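You operate a simulated robot arm through the tools that you are given. There is no shell and no other tool.

The job below is to be done with a simulated robot arm. You get a single attempt, and the scene is never put back.

JOB
Clear the mixed sand off the wet cream stone, sand it fine and rub the green holder's beads bright.
Fine: scrub with the dark brush; fine sand by the red-handled ladle; rinse the beads in the tub; tools and holder go back; no spill. Set down upright: dark brush, red-handled ladle, bead holder.

The check looks at the end state, three seconds after you hand in, the way a careful person would. Anything else that was tipped, shoved, dropped, spilled or broken makes it a failure.

ROBOT AND FRAMES
A 7-joint arm with a two-finger parallel gripper, fixed in place. Base frame: the origin is at the foot of the arm, x ahead of it, y to its left, z up. Units: mm, degrees, N and s.
Its first joint turns from -149.0 to 149.0 degrees. Payload 3.5 kg.
The tool frame sits at the grasp point between the pads (the TCP): z along the fingers, y along the line on which they close. The tips reach 23 mm beyond it. Largest opening 94 mm; finger width 38, thickness 10; the body of the gripper, 54 by 96 mm, starts 39 mm behind the TCP.
Orientation is that of the tool frame in the base frame, as [roll, pitch, yaw] about the fixed x, y, z axes, in that order (R = Rz(yaw) Ry(pitch) Rx(roll)). With the fingers straight down and closing along the base's y, the tool's x points along the base's -x, its y along +y and its z along -z.

CONTROLS
- The arm moves only by the tool step_arm. Its arguments are lists of equal length, an entry for each row: "slide": the shift along the base's x, y, z in mm, a list of three; "dr": the turn, a rotation vector about the base's x, y, z in degrees, a list of three; "fingers": the finger opening in mm, from 0 to 94. In form: {"slide": [[x, y, z], ...], "dr": [[wx, wy, wz], ...], "fingers": [fingers, ...]}. A call has 1 to 20 rows; each row is the pose to reach, as a shift and turn from the pose commanded when the call began. Rows are played at 5 a second. More than 50 mm and 8.6 degrees between two rows, or a gripper value outside its range, and nothing of the call is played. Where a pose cannot be reached the arm comes as near as it can. A force on the tool above 40 N (or 10 N above the force at the start of the call, whichever is more), or a blocked arm, ends the call early, and 0.2 s more pass. Each finger travels about 153 mm/s and halts on what it meets, pressing with about 31 N; the grip force reading is that of the motor and also rises with nothing between the fingers. The clock runs only during rows and for 0.2 s after the last one: add rows that repeat a pose to give the fingers time. The reply holds the time, the measured pose of the TCP, the force on the tool along the base axes, the opening and the grip force, in the units named above and with some noise, with the torque about the TCP (base axes, N m) and any sound that the robot's microphone picked up.
- Cameras (640 x 400 px; columns grow to the right, rows downward): "scene" is fixed at [398.6, 500.8, 1593.1]; the picture's right is [-0.68, -0.73, 0.00], its down [-0.62, 0.58, -0.53] and it looks along [0.39, -0.36, -0.85] (base axes); focal length 214 px, centre (320, 200). "wrist" rides on the gripper at [86, 16, -75] in the tool frame; the picture's right is [-0.18, 0.98, 0.00], its down [-0.58, -0.11, -0.81] and it looks along [-0.79, -0.15, 0.59] (tool axes); focal length 243 px, centre (320, 200). There is no depth. A picture from a camera that has moved, and an enlarged one, comes with that camera's place and axes in the base frame and with its lens.
- grab_frame(camera): a new picture of that camera. No time passes.
- zoom(camera, box): a new picture of the part [left, top, right, bottom] of that camera's present view, enlarged. No time passes.
- close_job(): hands the job in; it is judged then, once.

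Places have to be worked out from the pictures, the camera data and where the tool is seen. Open the gripper and draw the arm clear of the work before you hand the job in, unless the task says otherwise.

The tools are called after "Emit:" as name(argument=value, ...) on one line, values as JSON. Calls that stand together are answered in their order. step_arm: Moves the arm, as the interface text tells. Its arguments: {"type":"object","properties":{"slide":{"type":"array","items":{"type":"array","items":{"type":"number"}}},"dr":{"type":"array","items":{"type":"array","items":{"type":"number"}}},"fingers":{"type":"array","items":{"type":"number"}}},"required":["slide","dr","fingers"]} The other tools are called the same way: grab_frame (camera) takes a picture; zoom (camera, box) takes an enlarged picture of a part of a camera's view; close_job () hands the job in.

At the start:

```text
clock: 0.0
ee_pos: [540.3, 954.3, 1281.3]
tcp_rot: [180.0, 0.1, -179.9]
force: [-0.6, -0.7, 0.2]
wrist_torque: [-0.02, -0.02, 0.01]
opening: 94.2
grip_force: 0.1
```

scene: 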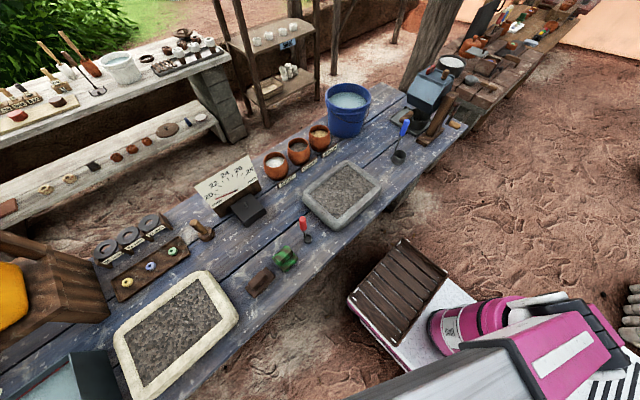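
wrist: 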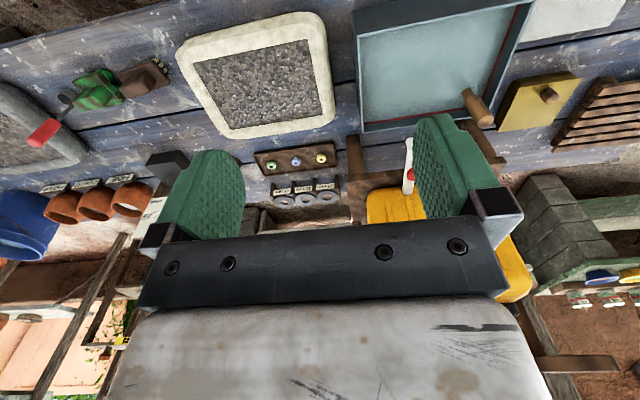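

I start by looking closely at the bench in both cameras before moving anything.

Emit:
zoom(camera="scene", box=[80, 200, 320, 400])

Emit:
zoom(camera="scene", box=[180, 70, 480, 260])

Emit:
zoom(camera="wrist", box=[0, 0, 360, 225])

Emit:
zoom(camera="wrist", box=[230, 0, 640, 256])

Emit:
zoom(camera="scene", box=[180, 140, 280, 220])

```text
2.00 times, centred on (200, 300) of scene
camera zoom: at [398.6, 500.8, 1593.1], right [-0.68, -0.73, 0.0], down [-0.62, 0.58, -0.53], along [0.39, -0.36, -0.85], focal length 429 px, centre (560, 0)
```

zoom: 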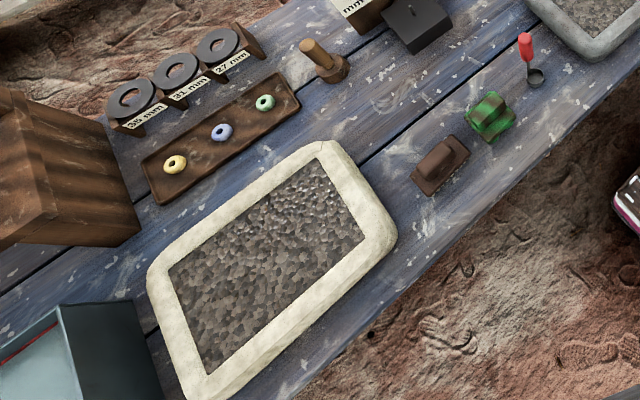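

```text
2.11 times, centred on (330, 165) of scene
camera zoom: at [398.6, 500.8, 1593.1], right [-0.68, -0.73, 0.0], down [-0.62, 0.58, -0.53], along [0.39, -0.36, -0.85], focal length 452 px, centre (299, 274)
```

zoom: 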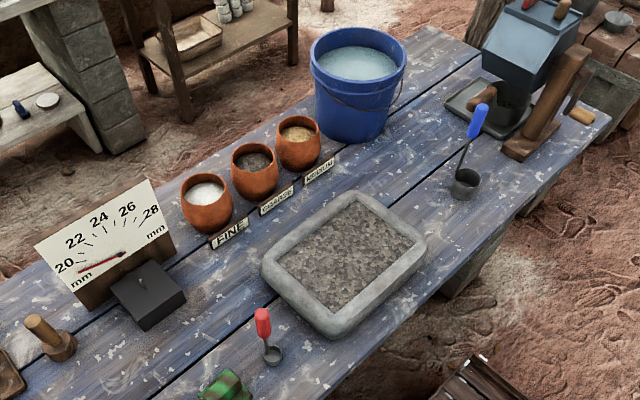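

```text
1.78 times, centred on (180, 112) of wrist
camera zoom: at [452.9, 972.2, 1354.9], right [0.18, 0.98, 0.0], down [0.58, -0.11, 0.81], along [0.79, -0.15, -0.59], focal length 431 px, centre (569, 356)
```

zoom: 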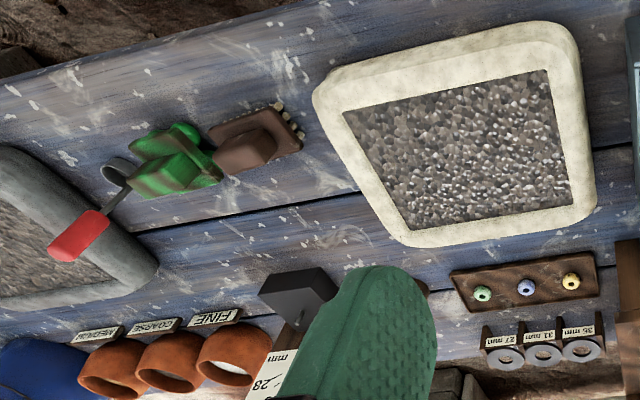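

```text
1.56 times, centred on (435, 128) of wrist
camera zoom: at [452.9, 972.2, 1354.9], right [0.18, 0.98, 0.0], down [0.58, -0.11, 0.81], along [0.79, -0.15, -0.59], focal length 379 px, centre (140, 312)
```

zoom: 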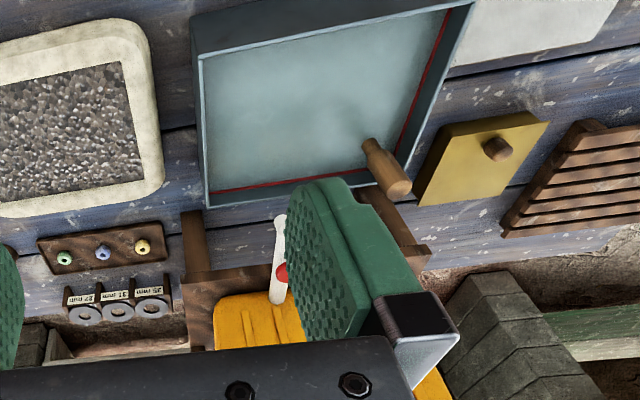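

```text
5.00 times, centred on (230, 180) of scene
camera zoom: at [398.6, 500.8, 1593.1], right [-0.68, -0.73, 0.0], down [-0.62, 0.58, -0.53], along [0.39, -0.36, -0.85], focal length 1072 px, centre (770, 300)
```

zoom: 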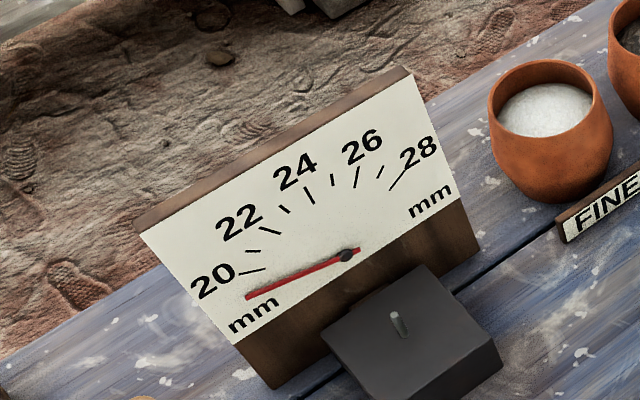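

The bench top seems near z≈800, with the brown brush, green block and red ladle between the two stones. I zoom in on the details that are still unclear: tub, bucket, brush and holder.

Emit:
zoom(camera="scene", box=[230, 200, 330, 310])

Emit:
zoom(camera="wrist", box=[20, 40, 180, 160])

Emit:
zoom(camera="scene", box=[380, 0, 600, 160])

Emit:
zoom(camera="scene", box=[0, 10, 240, 160])

Emit:
zoom(camera="scene", box=[340, 230, 640, 400])

Emit:
zoom(camera="wrist", box=[340, 0, 640, 190])

```text
3.64 times, centred on (280, 255) of scene
camera zoom: at [398.6, 500.8, 1593.1], right [-0.68, -0.73, 0.0], down [-0.62, 0.58, -0.53], along [0.39, -0.36, -0.85], focal length 780 px, centre (466, 0)
```

zoom: 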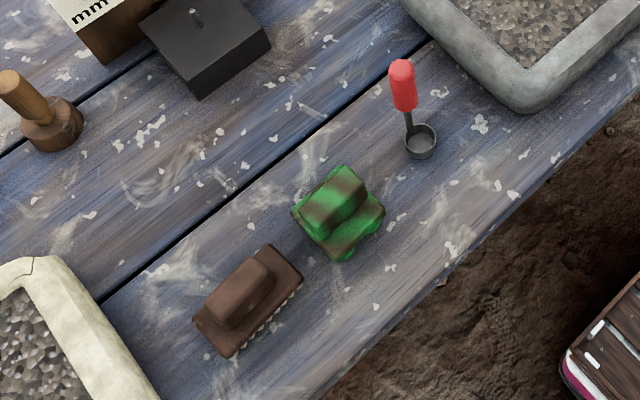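

```text
3.33 times, centred on (100, 100) of wrist
camera zoom: at [452.9, 972.2, 1354.9], right [0.18, 0.98, 0.0], down [0.58, -0.11, 0.81], along [0.79, -0.15, -0.59], focal length 809 px, centre (1053, 533)
```

zoom: 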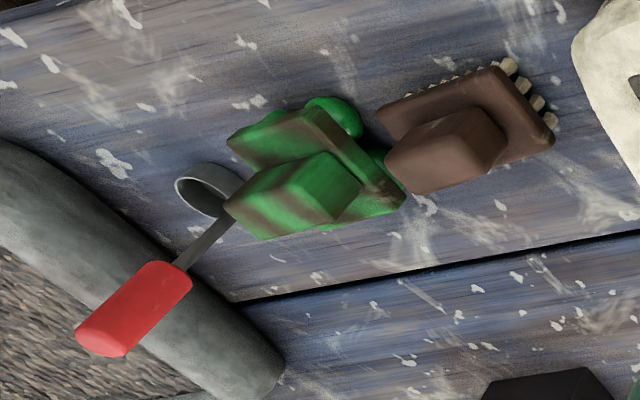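

```text
2.50 times, centred on (490, 80) of scene
camera zoom: at [398.6, 500.8, 1593.1], right [-0.68, -0.73, 0.0], down [-0.62, 0.58, -0.53], along [0.39, -0.36, -0.85], focal length 536 px, centre (-105, 500)
```

zoom: 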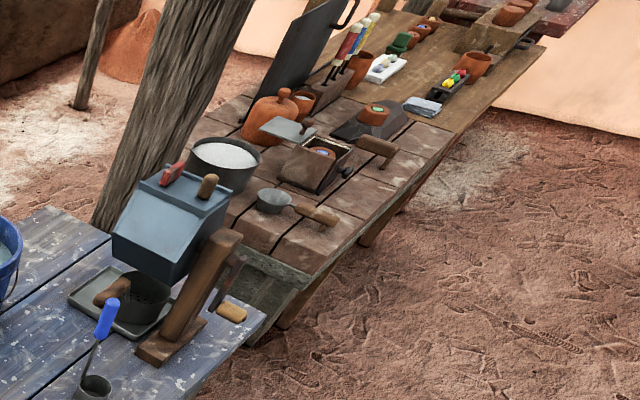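

```text
2.67 times, centred on (120, 85) of scene
camera zoom: at [398.6, 500.8, 1593.1], right [-0.68, -0.73, 0.0], down [-0.62, 0.58, -0.53], along [0.39, -0.36, -0.85], focal length 572 px, centre (853, 507)
```

zoom: 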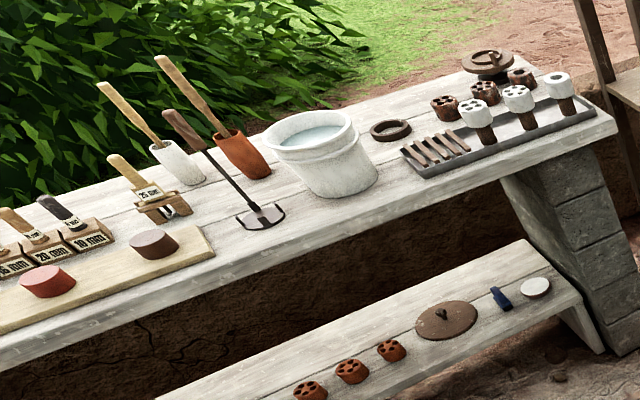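

```text
2.13 times, centred on (490, 315) of scene
camera zoom: at [398.6, 500.8, 1593.1], right [-0.68, -0.73, 0.0], down [-0.62, 0.58, -0.53], along [0.39, -0.36, -0.85], focal length 458 px, centre (-43, -45)
```

zoom: 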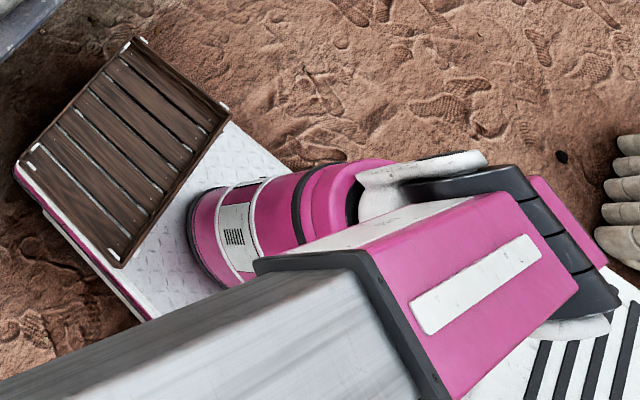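

```text
2.11 times, centred on (490, 95) of wrist
camera zoom: at [452.9, 972.2, 1354.9], right [0.18, 0.98, 0.0], down [0.58, -0.11, 0.81], along [0.79, -0.15, -0.59], focal length 511 px, centre (-38, 421)
```

zoom: 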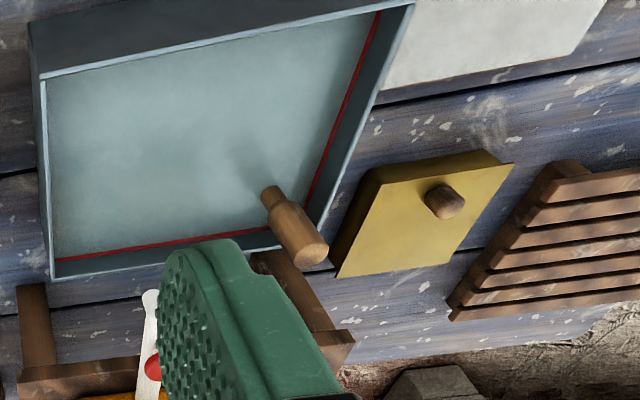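

The green block with knob is likely the bead holder, the brown one the dark brush, and the grey-blue basin beyond the cream stone is probably the tub. I move above the middle of the bench for a better wrist view.

Emit:
step_arm(slide=[[0, -40, -13], [0, -80, -26], [0, -120, -39], [0, -160, -52], [0, -200, -65], [0, -240, -78], [0, -280, -91], [0, -320, -104], [0, -360, -117], [0, -400, -130]], dr=[[0, 0, 0], [0, 0, 0], [0, 0, 0], [0, 0, 0], [0, 0, 0], [0, 0, 0], [0, 0, 0], [0, 0, 0], [0, 0, 0], [0, 0, 0]], fingers=[94, 94, 94, 94, 94, 94, 94, 94, 94, 94])

Emit:
grab_frame(camera="wrist")

Emit:
grab_frame(camera="scene")

```text
clock: 2.2
ee_pos: [544.8, 557.2, 1147.4]
tcp_rot: [179.4, 0.6, -179.9]
force: [0.5, -0.1, -0.5]
wrist_torque: [-0.01, -0.03, 0.0]
opening: 94.0
grip_force: 0.0
out of reach, approached as far as the arm can: row 8, 9, 10
```

```text
taken
camera wrist: at [456.7, 572.7, 1219.8], right [0.18, 0.98, 0.01], down [0.57, -0.12, 0.81], along [0.8, -0.14, -0.59], focal length 243 px, centre (320, 200)
```

wrist: 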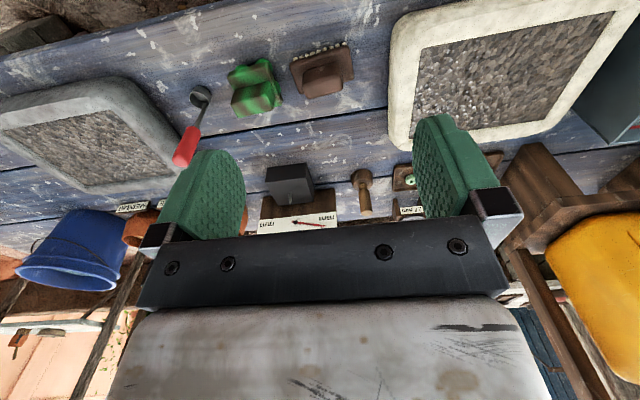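

```text
taken
```

scene: 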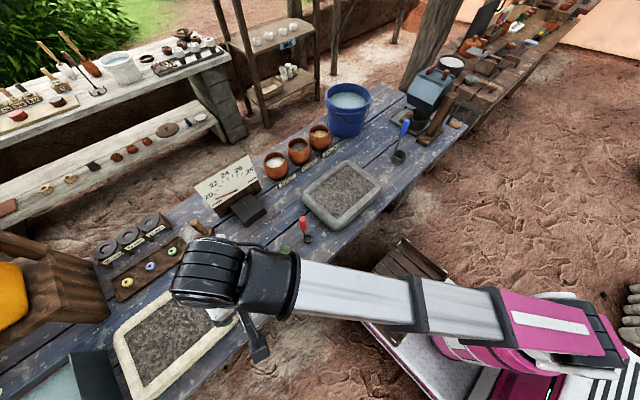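

The arm stopped slightly short of the pose (an inner limit at this height). The wrist view is good, so I enlarge it for shapes and exact places.

Emit:
zoom(camera="wrist", box=[150, 20, 390, 180])

Emit:
zoom(camera="wrist", box=[380, 0, 640, 170])

Emit:
zoom(camera="wrist", box=[0, 60, 240, 300])

```text
2.50 times, centred on (270, 100) of wrist
camera zoom: at [456.7, 572.7, 1219.8], right [0.18, 0.98, 0.01], down [0.57, -0.12, 0.81], along [0.8, -0.14, -0.59], focal length 606 px, centre (445, 450)
```

zoom: 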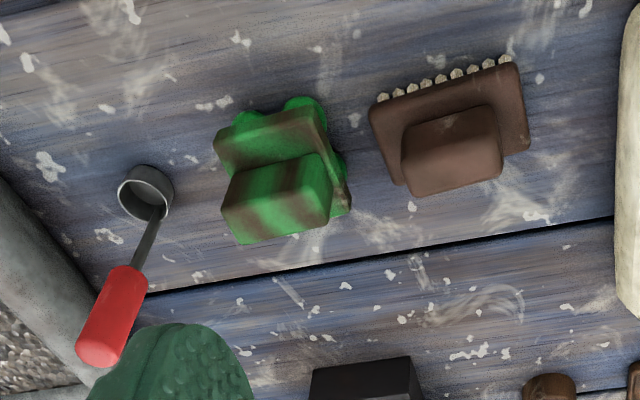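

```text
2.35 times, centred on (510, 85) of wrist
camera zoom: at [456.7, 572.7, 1219.8], right [0.18, 0.98, 0.01], down [0.57, -0.12, 0.81], along [0.8, -0.14, -0.59], focal length 571 px, centre (-127, 471)
```

zoom: 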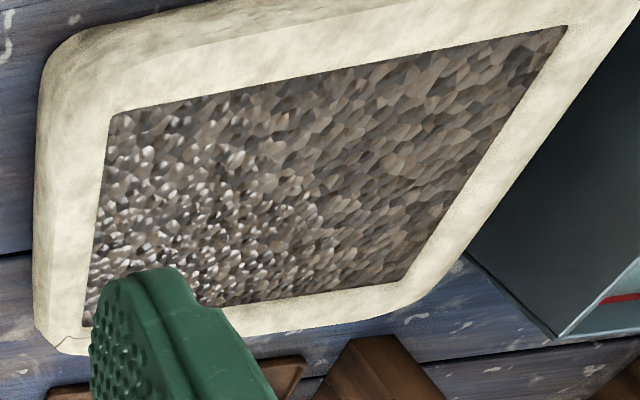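

```text
1.67 times, centred on (120, 180) of wrist
camera zoom: at [456.7, 572.7, 1219.8], right [0.18, 0.98, 0.01], down [0.57, -0.12, 0.81], along [0.8, -0.14, -0.59], focal length 404 px, centre (653, 233)
```

zoom: 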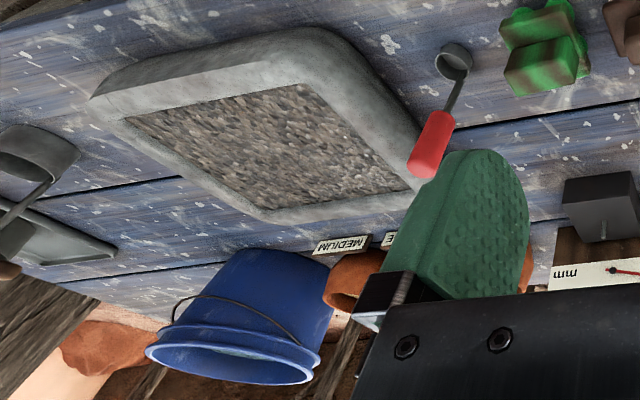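

The ladle stands near (661,321), the holder near (650,430) and the brush near (655,543). I test the reach, first above the brush and then over the cream stone's far corner, staying well above everything.

Emit:
step_arm(slide=[[20, 0, -30], [40, 0, -60], [60, 0, -90], [80, 0, -120], [110, -10, -150]], dr=[[0, 0, 0], [0, 0, 0], [0, 0, 0], [0, 0, 0], [0, 0, 0]], fingers=[94, 94, 94, 94, 94])

Emit:
grab_frame(camera="wrist")

Emit:
grab_frame(camera="scene")

```text
clock: 3.4
ee_pos: [649.5, 549.2, 997.5]
tcp_rot: [179.9, 0.1, -179.9]
force: [0.1, 0.0, -0.7]
wrist_torque: [-0.01, -0.01, 0.01]
opening: 94.0
grip_force: 0.2
```

```text
taken
camera wrist: at [561.6, 566.4, 1070.9], right [0.18, 0.98, 0.0], down [0.58, -0.11, 0.81], along [0.79, -0.15, -0.59], focal length 243 px, centre (320, 200)
```

wrist: 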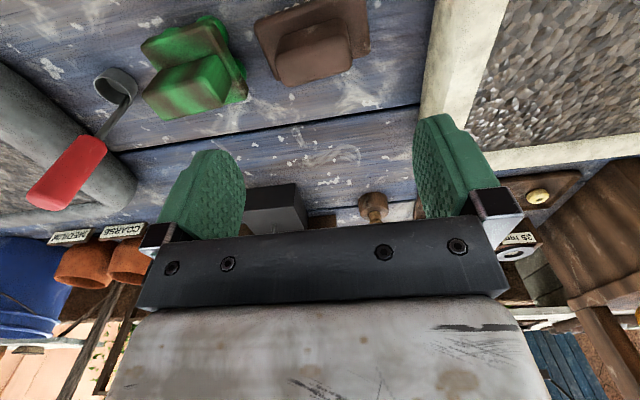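

```text
taken
```

scene: 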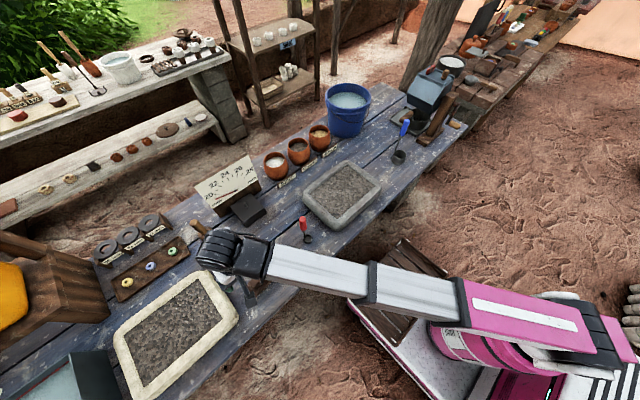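

Reached without trouble. Now over the cream stone's far corner, and on toward the tub, at z≈1000.

Emit:
step_arm(slide=[[10, 45, 0], [20, 90, 0], [30, 135, 0], [40, 180, 0], [50, 225, 0], [60, 270, 0], [70, 310, 0], [90, 340, 0]], dr=[[0, 0, 0], [0, 0, 0], [0, 0, 0], [0, 0, 0], [0, 0, 0], [0, 0, 0], [0, 0, 0], [0, 0, 0]], fingers=[94, 94, 94, 94, 94, 94, 94, 94])

Emit:
grab_frame(camera="wrist")

Emit:
grab_frame(camera="scene")

```text
clock: 5.2
ee_pos: [741.3, 888.2, 994.5]
tcp_rot: [179.9, 0.0, -180.0]
force: [-0.6, 0.3, -0.9]
wrist_torque: [-0.01, 0.05, -0.01]
opening: 94.0
grip_force: 0.1
```

```text
taken
camera wrist: at [653.9, 906.0, 1067.0], right [0.18, 0.98, 0.0], down [0.58, -0.11, 0.81], along [0.79, -0.15, -0.59], focal length 243 px, centre (320, 200)
```

wrist: 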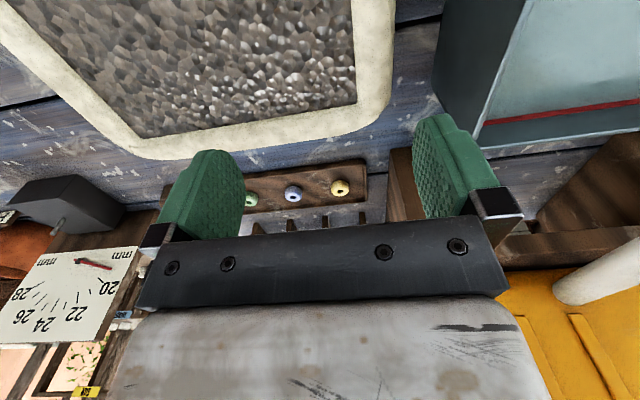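

```text
taken
```

scene: 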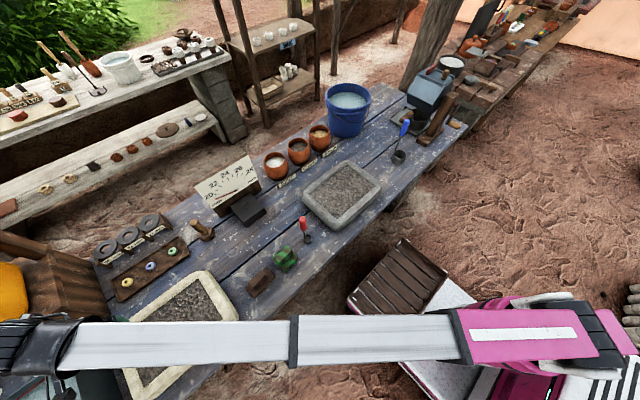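

The arm reaches (741,888) easily. Now I try the tub's position at the same height and look into it.

Emit:
step_arm(slide=[[0, 40, 20], [-10, 80, 40], [-20, 120, 60], [-40, 160, 60], [-60, 200, 60]], dr=[[0, 0, 0], [0, 0, 0], [0, 0, 0], [0, 0, 0], [0, 0, 0]], fingers=[94, 94, 94, 94, 94])

Emit:
grab_frame(camera="wrist")

Emit:
grab_frame(camera="scene")

```text
clock: 6.4
ee_pos: [682.9, 1089.0, 1053.1]
tcp_rot: [180.0, 0.0, 179.9]
force: [0.1, 0.1, 1.0]
wrist_torque: [0.01, 0.01, -0.02]
opening: 93.7
grip_force: 0.0
```

```text
taken
camera wrist: at [595.4, 1105.8, 1127.4], right [0.19, 0.98, 0.0], down [0.58, -0.11, 0.81], along [0.79, -0.15, -0.59], focal length 243 px, centre (320, 200)
```

wrist: 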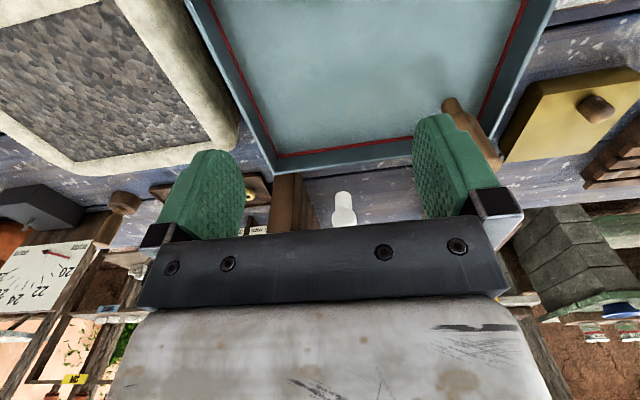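

```text
taken
```

scene: 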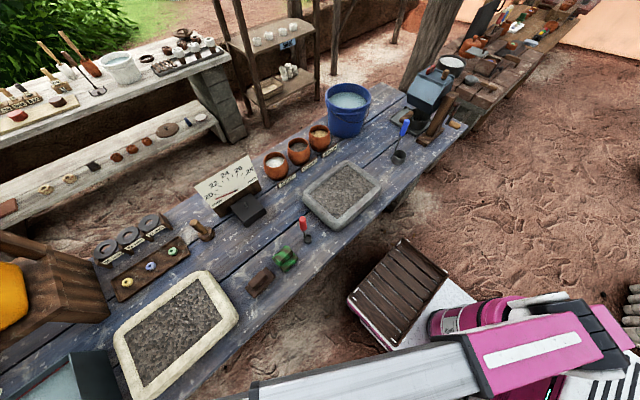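

The tub is reachable: its rim corner is near (812,1004,907), with the water inside a red line. I go back to a spot in front of the brush and holder so the wrist camera looks straight at them from nearby.

Emit:
step_arm(slide=[[-20, -45, 0], [-40, -90, 0], [-60, -135, -5], [-80, -180, -10], [-100, -225, -15], [-115, -270, -20], [-130, -315, -25], [-145, -360, -30], [-160, -405, -35], [-175, -450, -40], [-190, -495, -45], [-205, -535, -50]], dr=[[0, 0, 0], [0, 0, 0], [0, 0, 0], [0, 0, 0], [0, 0, 0], [0, 0, 0], [0, 0, 0], [0, 0, 0], [0, 0, 0], [0, 0, 0], [0, 0, 0], [0, 0, 0]], fingers=[94, 94, 94, 94, 94, 94, 94, 94, 94, 94, 94, 94])

Emit:
grab_frame(camera="wrist")

Emit:
zoom(camera="wrist", box=[120, 30, 440, 210])

```text
clock: 9.0
ee_pos: [476.5, 548.6, 1002.9]
tcp_rot: [180.0, 0.0, -179.9]
force: [-0.5, 0.1, 0.5]
wrist_torque: [-0.01, 0.01, -0.03]
opening: 93.9
grip_force: 0.0
```

```text
taken
camera wrist: at [389.4, 566.8, 1077.8], right [0.18, 0.98, 0.0], down [0.58, -0.11, 0.81], along [0.79, -0.15, -0.59], focal length 243 px, centre (320, 200)
```

wrist: 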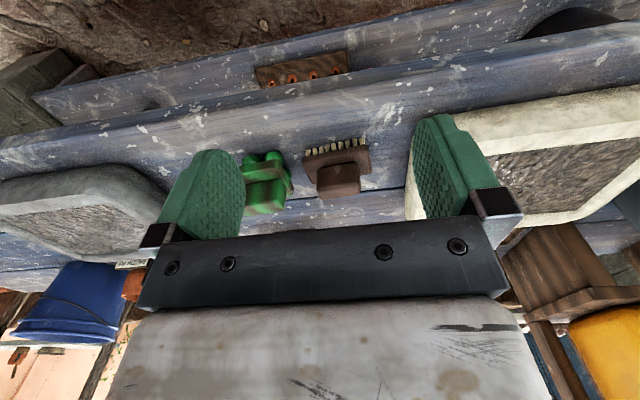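

```text
2.00 times, centred on (280, 120) of wrist
camera zoom: at [389.4, 566.8, 1077.8], right [0.18, 0.98, 0.0], down [0.58, -0.11, 0.81], along [0.79, -0.15, -0.59], focal length 485 px, centre (400, 360)
```

zoom: 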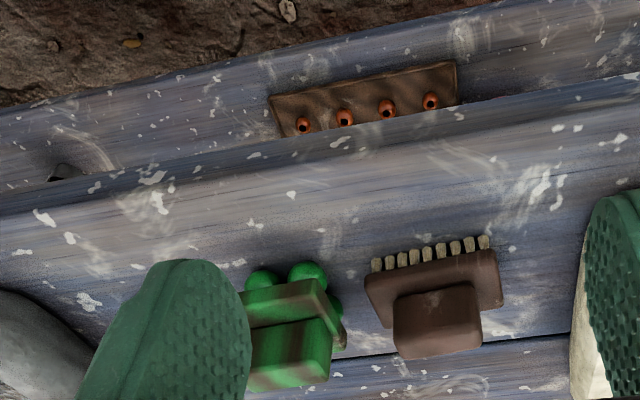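

From here the brush's bristles, board and handle can be told apart (table z≈789, board top ≈831, handle top ≈870). I check the scene camera at high zoom for exact plan positions.

Emit:
grab_frame(camera="scene")

Emit:
zoom(camera="scene", box=[240, 262, 288, 302])

Emit:
zoom(camera="scene", box=[264, 238, 312, 278])

Emit:
zoom(camera="wrist", box=[220, 130, 400, 230])

```text
taken
```

scene: 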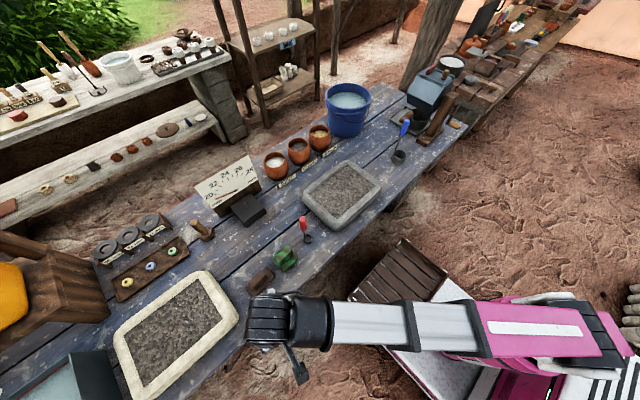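

```text
10.00 times, centred on (264, 282) of scene
camera zoom: at [398.6, 500.8, 1593.1], right [-0.68, -0.73, 0.0], down [-0.62, 0.58, -0.53], along [0.39, -0.36, -0.85], focal length 2145 px, centre (880, -620)
```

zoom: 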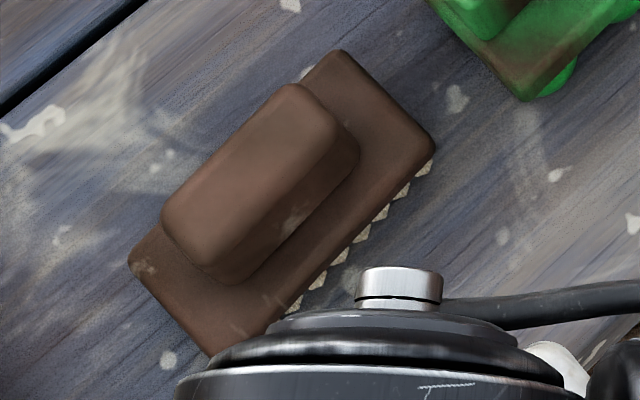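

```text
10.00 times, centred on (288, 258) of scene
camera zoom: at [398.6, 500.8, 1593.1], right [-0.68, -0.73, 0.0], down [-0.62, 0.58, -0.53], along [0.39, -0.36, -0.85], focal length 2145 px, centre (640, -380)
```

zoom: 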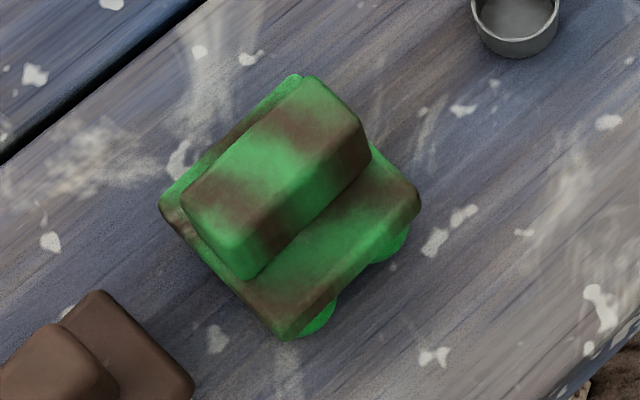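

```text
3.56 times, centred on (310, 180) of wrist
camera zoom: at [389.4, 566.8, 1077.8], right [0.18, 0.98, 0.0], down [0.58, -0.11, 0.81], along [0.79, -0.15, -0.59], focal length 863 px, centre (356, 271)
```

zoom: 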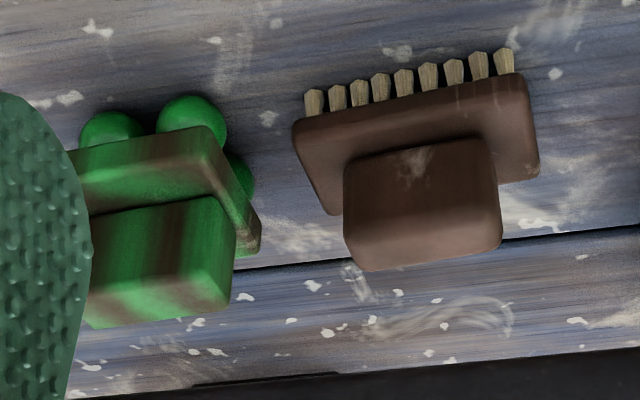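

Handle centre of the brush is at about (649,546), top z≈873, with its long axis 5° off base y. I move above it with the gripper turned by 5°, tips still clear above the handle.

Emit:
step_arm(slide=[[40, -1, 0], [85, -1, -10], [130, -2, -30], [172, -3, -50], [172, -3, -73]], dr=[[0, 0, 1], [0, 0, 2.5], [0, 0, 4], [0, 0, 4.8], [0, 0, 4.8]], fingers=[94, 94, 94, 94, 94])

Emit:
grab_frame(camera="wrist")

Emit:
zoom(camera="scene", box=[220, 230, 316, 310])

```text
clock: 10.2
ee_pos: [649.6, 547.3, 932.2]
tcp_rot: [179.9, 0.1, -175.3]
force: [0.6, -0.4, 0.0]
wrist_torque: [-0.01, 0.01, 0.0]
opening: 94.1
grip_force: 0.1
```

```text
taken
camera wrist: at [560.3, 557.0, 1005.6], right [0.1, 0.99, 0.0], down [0.59, -0.06, 0.81], along [0.8, -0.08, -0.59], focal length 243 px, centre (320, 200)
```

wrist: 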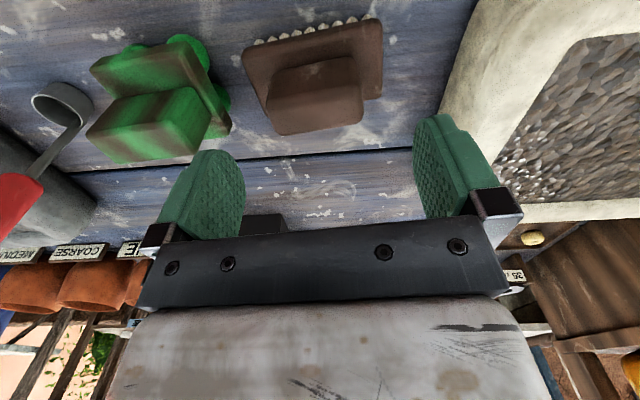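

```text
5.00 times, centred on (268, 270) of scene
camera zoom: at [398.6, 500.8, 1593.1], right [-0.68, -0.73, 0.0], down [-0.62, 0.58, -0.53], along [0.39, -0.36, -0.85], focal length 1072 px, centre (580, -150)
```

zoom: 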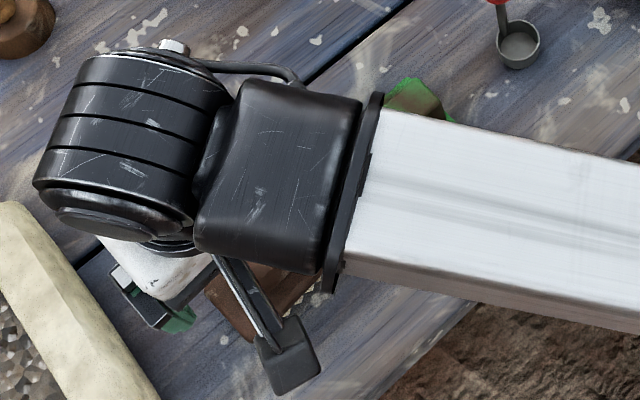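

The handle centre re-triangulates to (650,546), right under the tool. I descend to z≈866 with the fingers open and look before closing.

Emit:
step_arm(slide=[[0, -1, -20], [0, -1, -40], [0, -1, -55], [0, -1, -66]], dr=[[0, 0, 0], [0, 0, 0], [0, 0, 0], [0, 0, 0]], fingers=[94, 94, 94, 94])

Emit:
grab_frame(camera="wrist")

```text
clock: 11.2
ee_pos: [648.7, 547.9, 864.3]
tcp_rot: [179.9, 0.0, -175.1]
force: [0.6, -0.5, -0.9]
wrist_torque: [-0.02, -0.05, -0.04]
opening: 94.2
grip_force: 0.1
```

```text
taken
camera wrist: at [560.7, 558.3, 938.4], right [0.1, 0.99, 0.0], down [0.59, -0.06, 0.81], along [0.8, -0.08, -0.59], focal length 243 px, centre (320, 200)
```

wrist: 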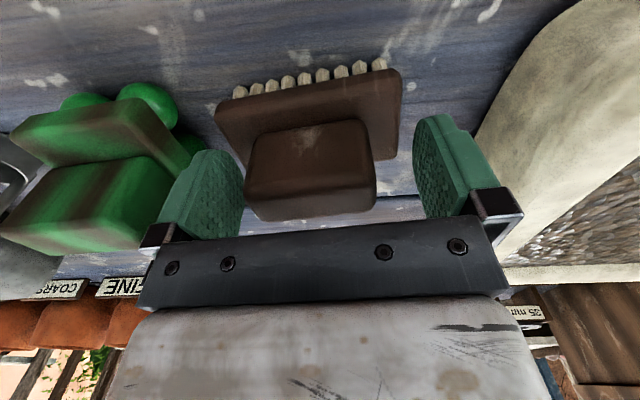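

The handle spans y≈519–572 between the fingers at 501–595, so I shift 2 mm and close.

Emit:
step_arm(slide=[[0, -1.5, 0], [0, -1.5, 0], [0, -1.5, 0], [0, -1.5, 0]], dr=[[0, 0, 0], [0, 0, 0], [0, 0, 0], [0, 0, 0]], fingers=[94, 30, 30, 30])

Emit:
grab_frame(camera="wrist")

```text
clock: 12.2
ee_pos: [649.9, 547.1, 865.3]
tcp_rot: [-180.0, 0.1, -175.2]
force: [0.1, 0.0, 4.9]
wrist_torque: [-0.33, 0.03, -0.01]
opening: 59.5
grip_force: 30.4
```

```text
taken
camera wrist: at [561.0, 557.1, 938.6], right [0.1, 0.99, 0.0], down [0.59, -0.06, 0.81], along [0.8, -0.08, -0.59], focal length 243 px, centre (320, 200)
```

wrist: 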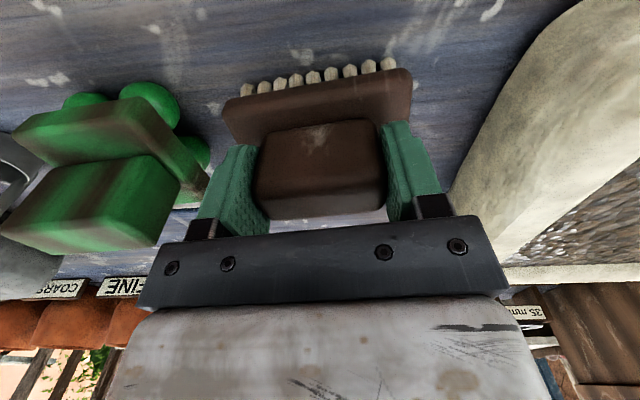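

Gripped at 59.5 mm. I note this pose (649.9, 547.1, 865.3, yaw -175) as the put-back pose, then lift slowly and carry the brush over the stone.

Emit:
step_arm(slide=[[0, 0, 8], [0, 0, 25], [0, 0, 60], [0, 0, 100], [0, 0, 140]], dr=[[0, 0, 0], [0, 0, 0], [0, 0, 0], [0, 0, 0], [0, 0, 0]], fingers=[30, 30, 30, 30, 30])

Emit:
grab_frame(camera="wrist")

```text
clock: 13.4
ee_pos: [654.0, 545.9, 1005.6]
tcp_rot: [179.8, 0.1, -175.2]
force: [0.0, 0.3, 0.1]
wrist_torque: [-0.01, 0.01, -0.01]
opening: 29.8
grip_force: 0.1
```

```text
taken
camera wrist: at [564.4, 555.5, 1079.9], right [0.1, 0.99, 0.0], down [0.59, -0.06, 0.81], along [0.8, -0.08, -0.59], focal length 243 px, centre (320, 200)
```

wrist: 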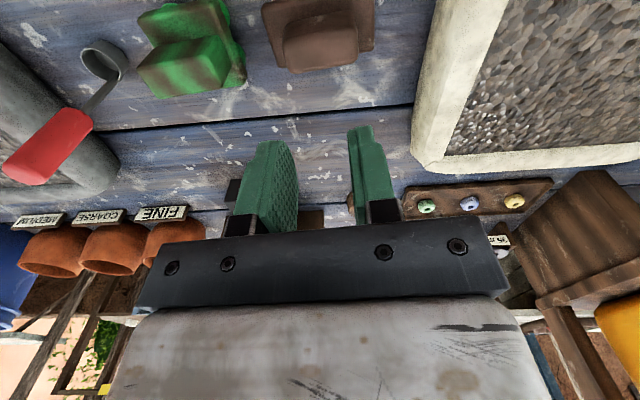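

The brush slipped out and stayed on the bench. I check how it stands now before trying a deeper grip.

Emit:
zoom(camera="wrist", box=[230, 0, 410, 100])

Emit:
zoom(camera="scene", box=[230, 240, 302, 300])

```text
3.56 times, centred on (320, 50) of wrist
camera zoom: at [564.4, 555.5, 1079.9], right [0.1, 0.99, 0.0], down [0.59, -0.06, 0.81], along [0.8, -0.08, -0.59], focal length 863 px, centre (320, 733)
```

zoom: 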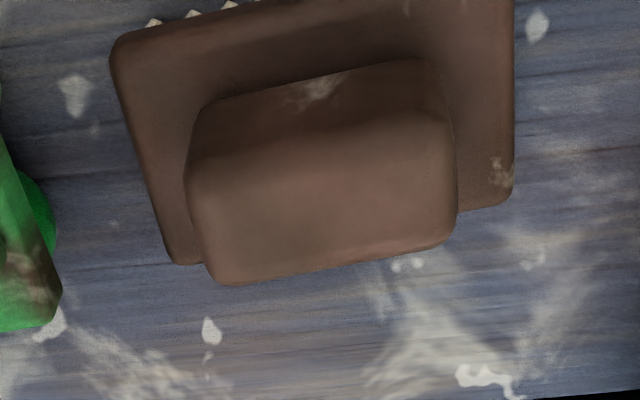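

```text
6.67 times, centred on (266, 270) of scene
camera zoom: at [398.6, 500.8, 1593.1], right [-0.68, -0.73, 0.0], down [-0.62, 0.58, -0.53], along [0.39, -0.36, -0.85], focal length 1430 px, centre (680, -267)
```

zoom: 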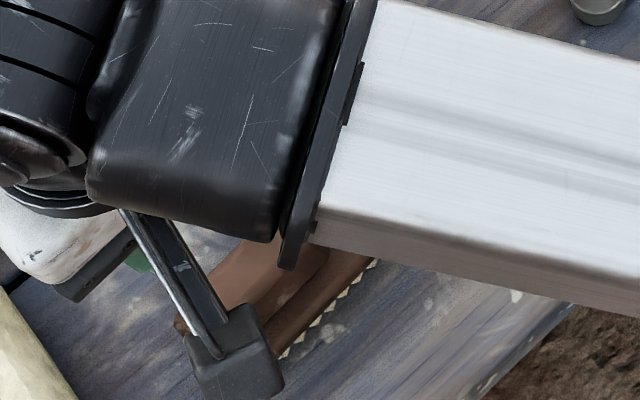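

The brush is still upright at about (650,548), with a 58×24 mm handle and probably vertical long sides. I'll regrip across the narrow side, so I turn the gripper 90° at height.

Emit:
step_arm(slide=[[0, 0, 0], [0, 0, 0], [0, 0, 0], [0, 0, 0], [0, 0, 0], [0, 0, 0], [0, 0, 0], [0, 0, 0], [0, 0, 0], [0, 0, 0], [0, 0, 0], [0, 0, 0]], dr=[[0, 0, 8], [0, 0, 16], [0, 0, 24], [0, 0, 32], [0, 0, 40], [0, 0, 48], [0, 0, 56], [0, 0, 64], [0, 0, 72], [0, 0, 80], [0, 0, 88], [0, 0, 90]], fingers=[94, 94, 94, 94, 94, 94, 94, 94, 94, 94, 94, 94])

Emit:
grab_frame(camera="wrist")

Emit:
grab_frame(camera="scene")

```text
clock: 16.0
ee_pos: [650.0, 545.9, 1006.0]
tcp_rot: [180.0, 0.2, -85.1]
force: [0.8, -0.5, 0.0]
wrist_torque: [-0.01, 0.01, 0.0]
opening: 94.0
grip_force: 0.1
```

```text
taken
camera wrist: at [640.0, 459.9, 1079.2], right [-1.0, 0.1, 0.0], down [0.06, 0.59, 0.81], along [0.08, 0.8, -0.59], focal length 243 px, centre (320, 200)
```

wrist: 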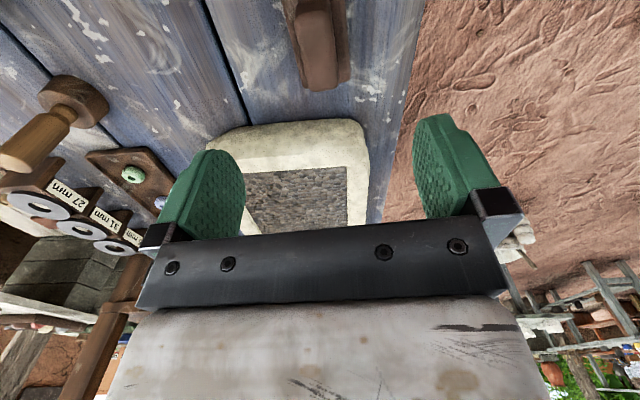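

```text
taken
```

scene: 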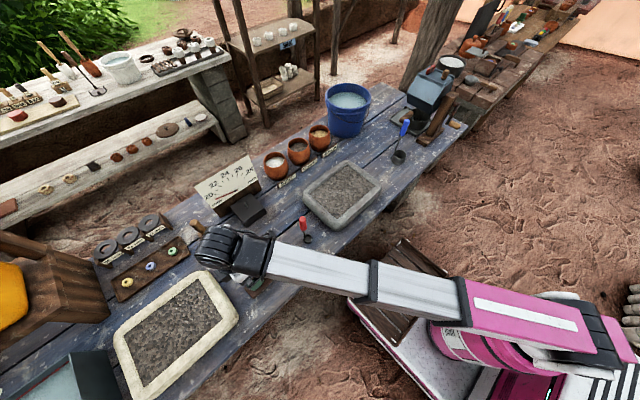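

The handle lies directly between the fingers along x. I descend to z≈868 and read the force.

Emit:
step_arm(slide=[[0, 0, -40], [0, 0, -80], [0, 0, -110], [0, 0, -130], [0, 0, -138], [0, 0, -138]], dr=[[0, 0, 0], [0, 0, 0], [0, 0, 0], [0, 0, 0], [0, 0, 0], [0, 0, 0]], fingers=[80, 70, 60, 60, 60, 60])

Emit:
grab_frame(camera="wrist")

```text
clock: 17.4
ee_pos: [651.0, 547.5, 866.6]
tcp_rot: [179.9, 0.0, -85.2]
force: [0.7, -0.3, -0.1]
wrist_torque: [0.01, 0.02, 0.03]
opening: 60.1
grip_force: 0.1
```

```text
taken
camera wrist: at [641.3, 461.6, 940.9], right [-0.99, 0.1, 0.0], down [0.06, 0.59, 0.81], along [0.08, 0.8, -0.59], focal length 243 px, centre (320, 200)
```

wrist: 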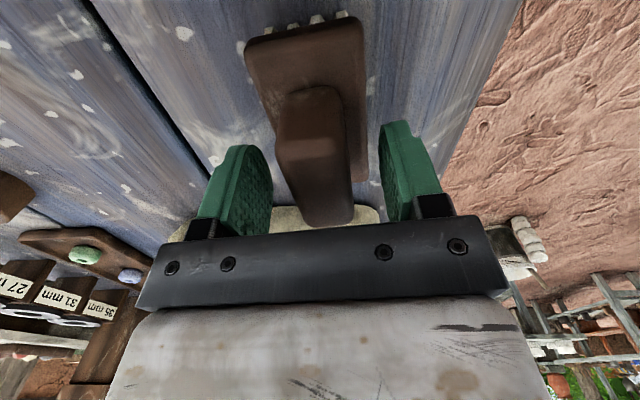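

Centred, no contact. I lower in 2 mm steps, feeling for the board, to get the deepest grip.

Emit:
step_arm(slide=[[0, 0, -2], [0, 0, -4], [0, 0, -6], [0, 0, -6]], dr=[[0, 0, 0], [0, 0, 0], [0, 0, 0], [0, 0, 0]], fingers=[60, 60, 60, 60])

```text
clock: 18.4
ee_pos: [650.7, 548.0, 862.6]
tcp_rot: [179.9, 0.1, -85.3]
force: [0.4, -0.2, 0.1]
wrist_torque: [-0.01, 0.03, 0.01]
opening: 60.2
grip_force: 0.0
```

Still free; I continue down a little further.

Emit:
step_arm(slide=[[0, 0, -2], [0, 0, -4], [0, 0, -6], [0, 0, -8], [0, 0, -8]], dr=[[0, 0, 0], [0, 0, 0], [0, 0, 0], [0, 0, 0], [0, 0, 0]], fingers=[60, 60, 60, 60, 60])

Emit:
grab_frame(camera="wrist")

```text
clock: 19.6
ee_pos: [650.2, 547.3, 852.8]
tcp_rot: [179.9, 0.1, -85.2]
force: [-0.6, -0.2, -0.2]
wrist_torque: [0.0, 0.03, 0.04]
opening: 59.8
grip_force: 0.1
```

```text
taken
camera wrist: at [640.7, 460.3, 926.7], right [-0.99, 0.1, 0.0], down [0.06, 0.59, 0.81], along [0.08, 0.8, -0.59], focal length 243 px, centre (320, 200)
```

wrist: 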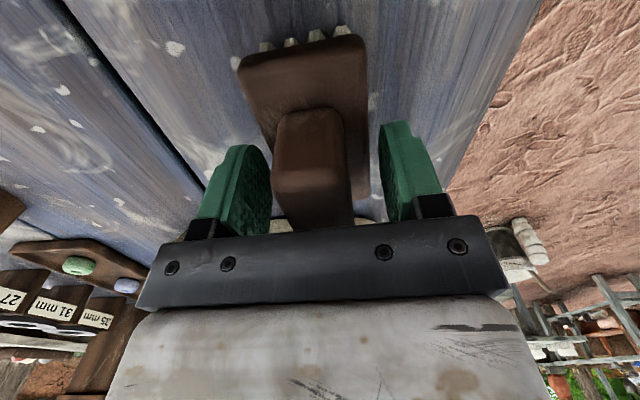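

Still clear at 853, so the brush sits lower than I estimated and the first grip was too high. I go 3 mm more and close.

Emit:
step_arm(slide=[[0, 0, -2], [0, 0, -3], [0, 0, -3], [0, 0, -3], [0, 0, -3]], dr=[[0, 0, 0], [0, 0, 0], [0, 0, 0], [0, 0, 0], [0, 0, 0]], fingers=[60, 60, 10, 10, 10])

Emit:
grab_frame(camera="wrist")

```text
clock: 20.8
ee_pos: [650.0, 546.6, 850.1]
tcp_rot: [179.9, 0.1, -85.2]
force: [0.0, 0.8, 0.7]
wrist_torque: [-0.05, 0.0, 0.05]
opening: 51.4
grip_force: 31.2
```

```text
taken
camera wrist: at [640.3, 460.3, 923.8], right [-0.99, 0.1, 0.0], down [0.06, 0.59, 0.81], along [0.08, 0.8, -0.59], focal length 243 px, centre (320, 200)
```

wrist: 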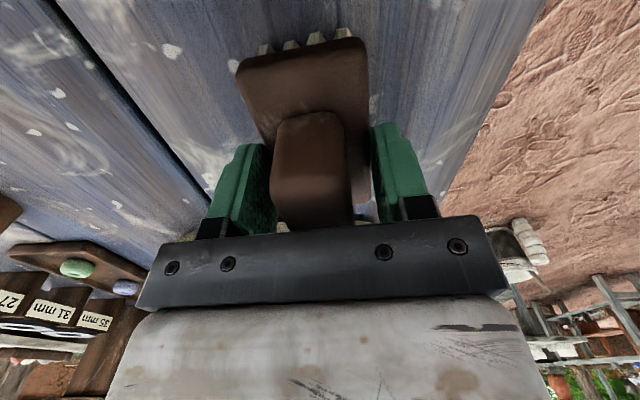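

The opening of 51 mm means the tips closed on the board's edges, beside the handle. I open, rise, narrow to 42 mm and then feel for the board's top with the tips.

Emit:
step_arm(slide=[[0, 0, 0], [0, 0, 0], [0, 0, 12], [0, 0, 20], [0, 0, 20], [0, 0, 16], [0, 0, 13]], dr=[[0, 0, 0], [0, 0, 0], [0, 0, 0], [0, 0, 0], [0, 0, 0], [0, 0, 0], [0, 0, 0]], fingers=[62, 62, 62, 42, 42, 42, 42])

Emit:
grab_frame(camera="wrist")

```text
clock: 22.4
ee_pos: [650.2, 545.2, 863.8]
tcp_rot: [179.9, 0.2, -85.1]
force: [0.4, 0.0, -0.1]
wrist_torque: [0.0, -0.03, 0.03]
opening: 41.9
grip_force: 0.0
```

```text
taken
camera wrist: at [640.4, 458.8, 936.7], right [-0.99, 0.1, 0.0], down [0.06, 0.59, 0.81], along [0.08, 0.8, -0.59], focal length 243 px, centre (320, 200)
```

wrist: 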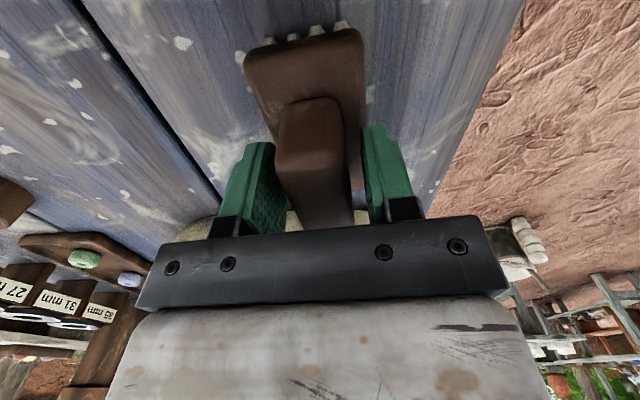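

No contact at 863; I continue in 2 mm steps until the force shows the board.

Emit:
step_arm(slide=[[0, 0, -2], [0, 0, -4], [0, 0, -4]], dr=[[0, 0, 0], [0, 0, 0], [0, 0, 0]], fingers=[42, 42, 42])

Emit:
step_arm(slide=[[0, 0, -2], [0, 0, -4], [0, 0, -4]], dr=[[0, 0, 0], [0, 0, 0], [0, 0, 0]], fingers=[42, 42, 42])

```text
clock: 23.2
ee_pos: [649.7, 545.5, 858.7]
tcp_rot: [179.9, 0.1, -85.2]
force: [-0.4, 1.2, -0.8]
wrist_torque: [-0.01, 0.0, 0.02]
opening: 42.0
grip_force: 0.1
```

```text
clock: 24.1
ee_pos: [651.1, 546.9, 856.3]
tcp_rot: [179.9, 0.2, -85.2]
force: [-4.0, -0.9, 11.1]
wrist_torque: [-0.21, 0.09, -0.04]
opening: 41.9
grip_force: 0.0
stopped in row 3: the force on the tool passed its limit at 41 N (the readings are from after the stop); the commanded pose is now the measured one
```

The board top is at z≈833 (tips touching at TCP 856). I rise 2.5 mm and close on the handle.

Emit:
step_arm(slide=[[0, 0, 1.5], [0, 0, 2.5], [0, 0, 2.5], [0, 0, 2.5], [0, 0, 2.5]], dr=[[0, 0, 0], [0, 0, 0], [0, 0, 0], [0, 0, 0], [0, 0, 0]], fingers=[42, 42, 0, 0, 0])

Emit:
grab_frame(camera="wrist")

```text
clock: 25.4
ee_pos: [650.6, 546.9, 859.4]
tcp_rot: [-179.9, 0.2, -85.1]
force: [0.1, -0.6, -0.5]
wrist_torque: [-0.03, -0.01, 0.02]
opening: 27.7
grip_force: 30.9
```

```text
taken
camera wrist: at [640.5, 460.1, 932.4], right [-0.99, 0.1, 0.0], down [0.06, 0.59, 0.81], along [0.08, 0.8, -0.59], focal length 243 px, centre (320, 200)
```

wrist: 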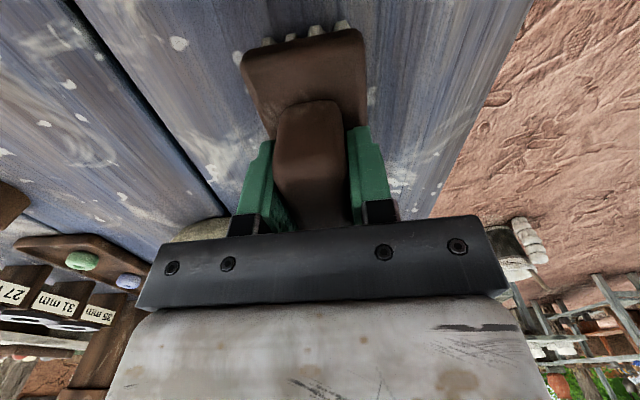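

The grip is on the handle's flat long sides now (27.7 mm). I lift gently by 30 mm and check that it holds.

Emit:
step_arm(slide=[[0, 0, 4], [0, 0, 10], [0, 0, 20], [0, 0, 30], [0, 0, 30]], dr=[[0, 0, 0], [0, 0, 0], [0, 0, 0], [0, 0, 0], [0, 0, 0]], fingers=[0, 0, 0, 0, 0])

Emit:
grab_frame(camera="wrist")

```text
clock: 26.6
ee_pos: [651.0, 547.1, 888.5]
tcp_rot: [179.9, 0.2, -85.2]
force: [0.4, 0.8, -1.5]
wrist_torque: [0.0, -0.03, -0.02]
opening: 27.6
grip_force: 31.2
```

```text
taken
camera wrist: at [639.9, 459.8, 962.4], right [-0.99, 0.1, 0.0], down [0.06, 0.59, 0.81], along [0.08, 0.8, -0.59], focal length 243 px, centre (320, 200)
```

wrist: 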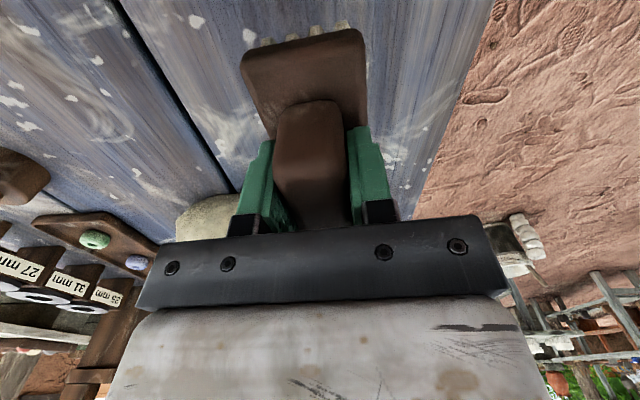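

The brush holds (about 1.5 N weight). I carry it up and over the middle of the cream stone.

Emit:
step_arm(slide=[[0, 0, 30], [0, 0, 60], [10, 35, 70], [20, 75, 75], [30, 120, 75], [40, 165, 75], [50, 210, 75], [60, 250, 75], [63, 260, 75], [63, 260, 75]], dr=[[0, 0, 0], [0, 0, 0], [0, 0, 0], [0, 0, -1], [0, 0, -2], [0, 0, -3], [0, 0, -4], [0, 0, -4.8], [0, 0, -4.8], [0, 0, -4.8]], fingers=[0, 0, 0, 0, 0, 0, 0, 0, 0, 0])

Emit:
grab_frame(camera="wrist")

Emit:
zoom(camera="scene", box=[80, 240, 320, 400])

```text
clock: 28.8
ee_pos: [712.7, 806.8, 965.0]
tcp_rot: [-180.0, 0.3, -90.1]
force: [0.2, -0.8, -2.7]
wrist_torque: [0.0, 0.0, 0.0]
opening: 27.6
grip_force: 31.0
```

```text
taken
camera wrist: at [695.5, 721.9, 1038.3], right [-0.98, 0.18, 0.0], down [0.11, 0.58, 0.81], along [0.15, 0.79, -0.59], focal length 243 px, centre (320, 200)
```

wrist: 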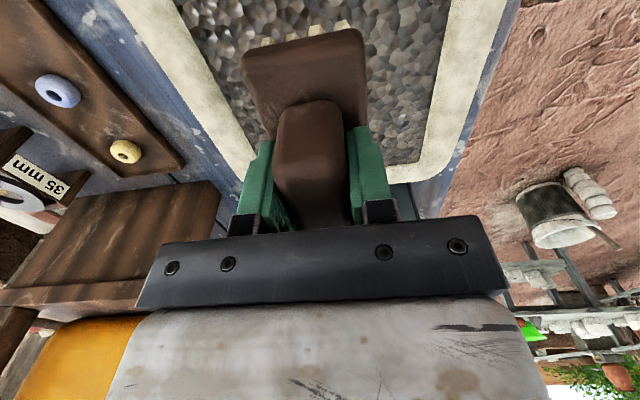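

```text
2.50 times, centred on (200, 320) of scene
camera zoom: at [398.6, 500.8, 1593.1], right [-0.68, -0.73, 0.0], down [-0.62, 0.58, -0.53], along [0.39, -0.36, -0.85], focal length 536 px, centre (620, -100)
```

zoom: 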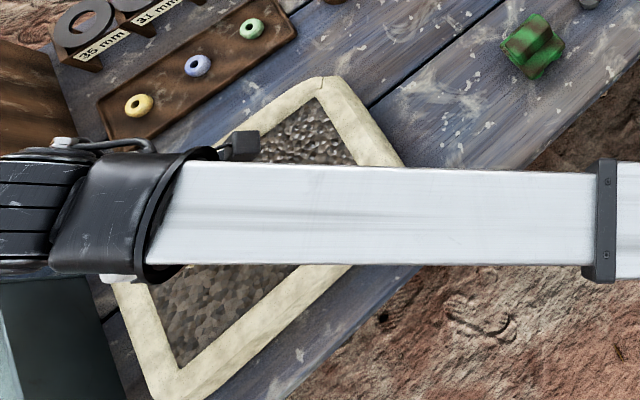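

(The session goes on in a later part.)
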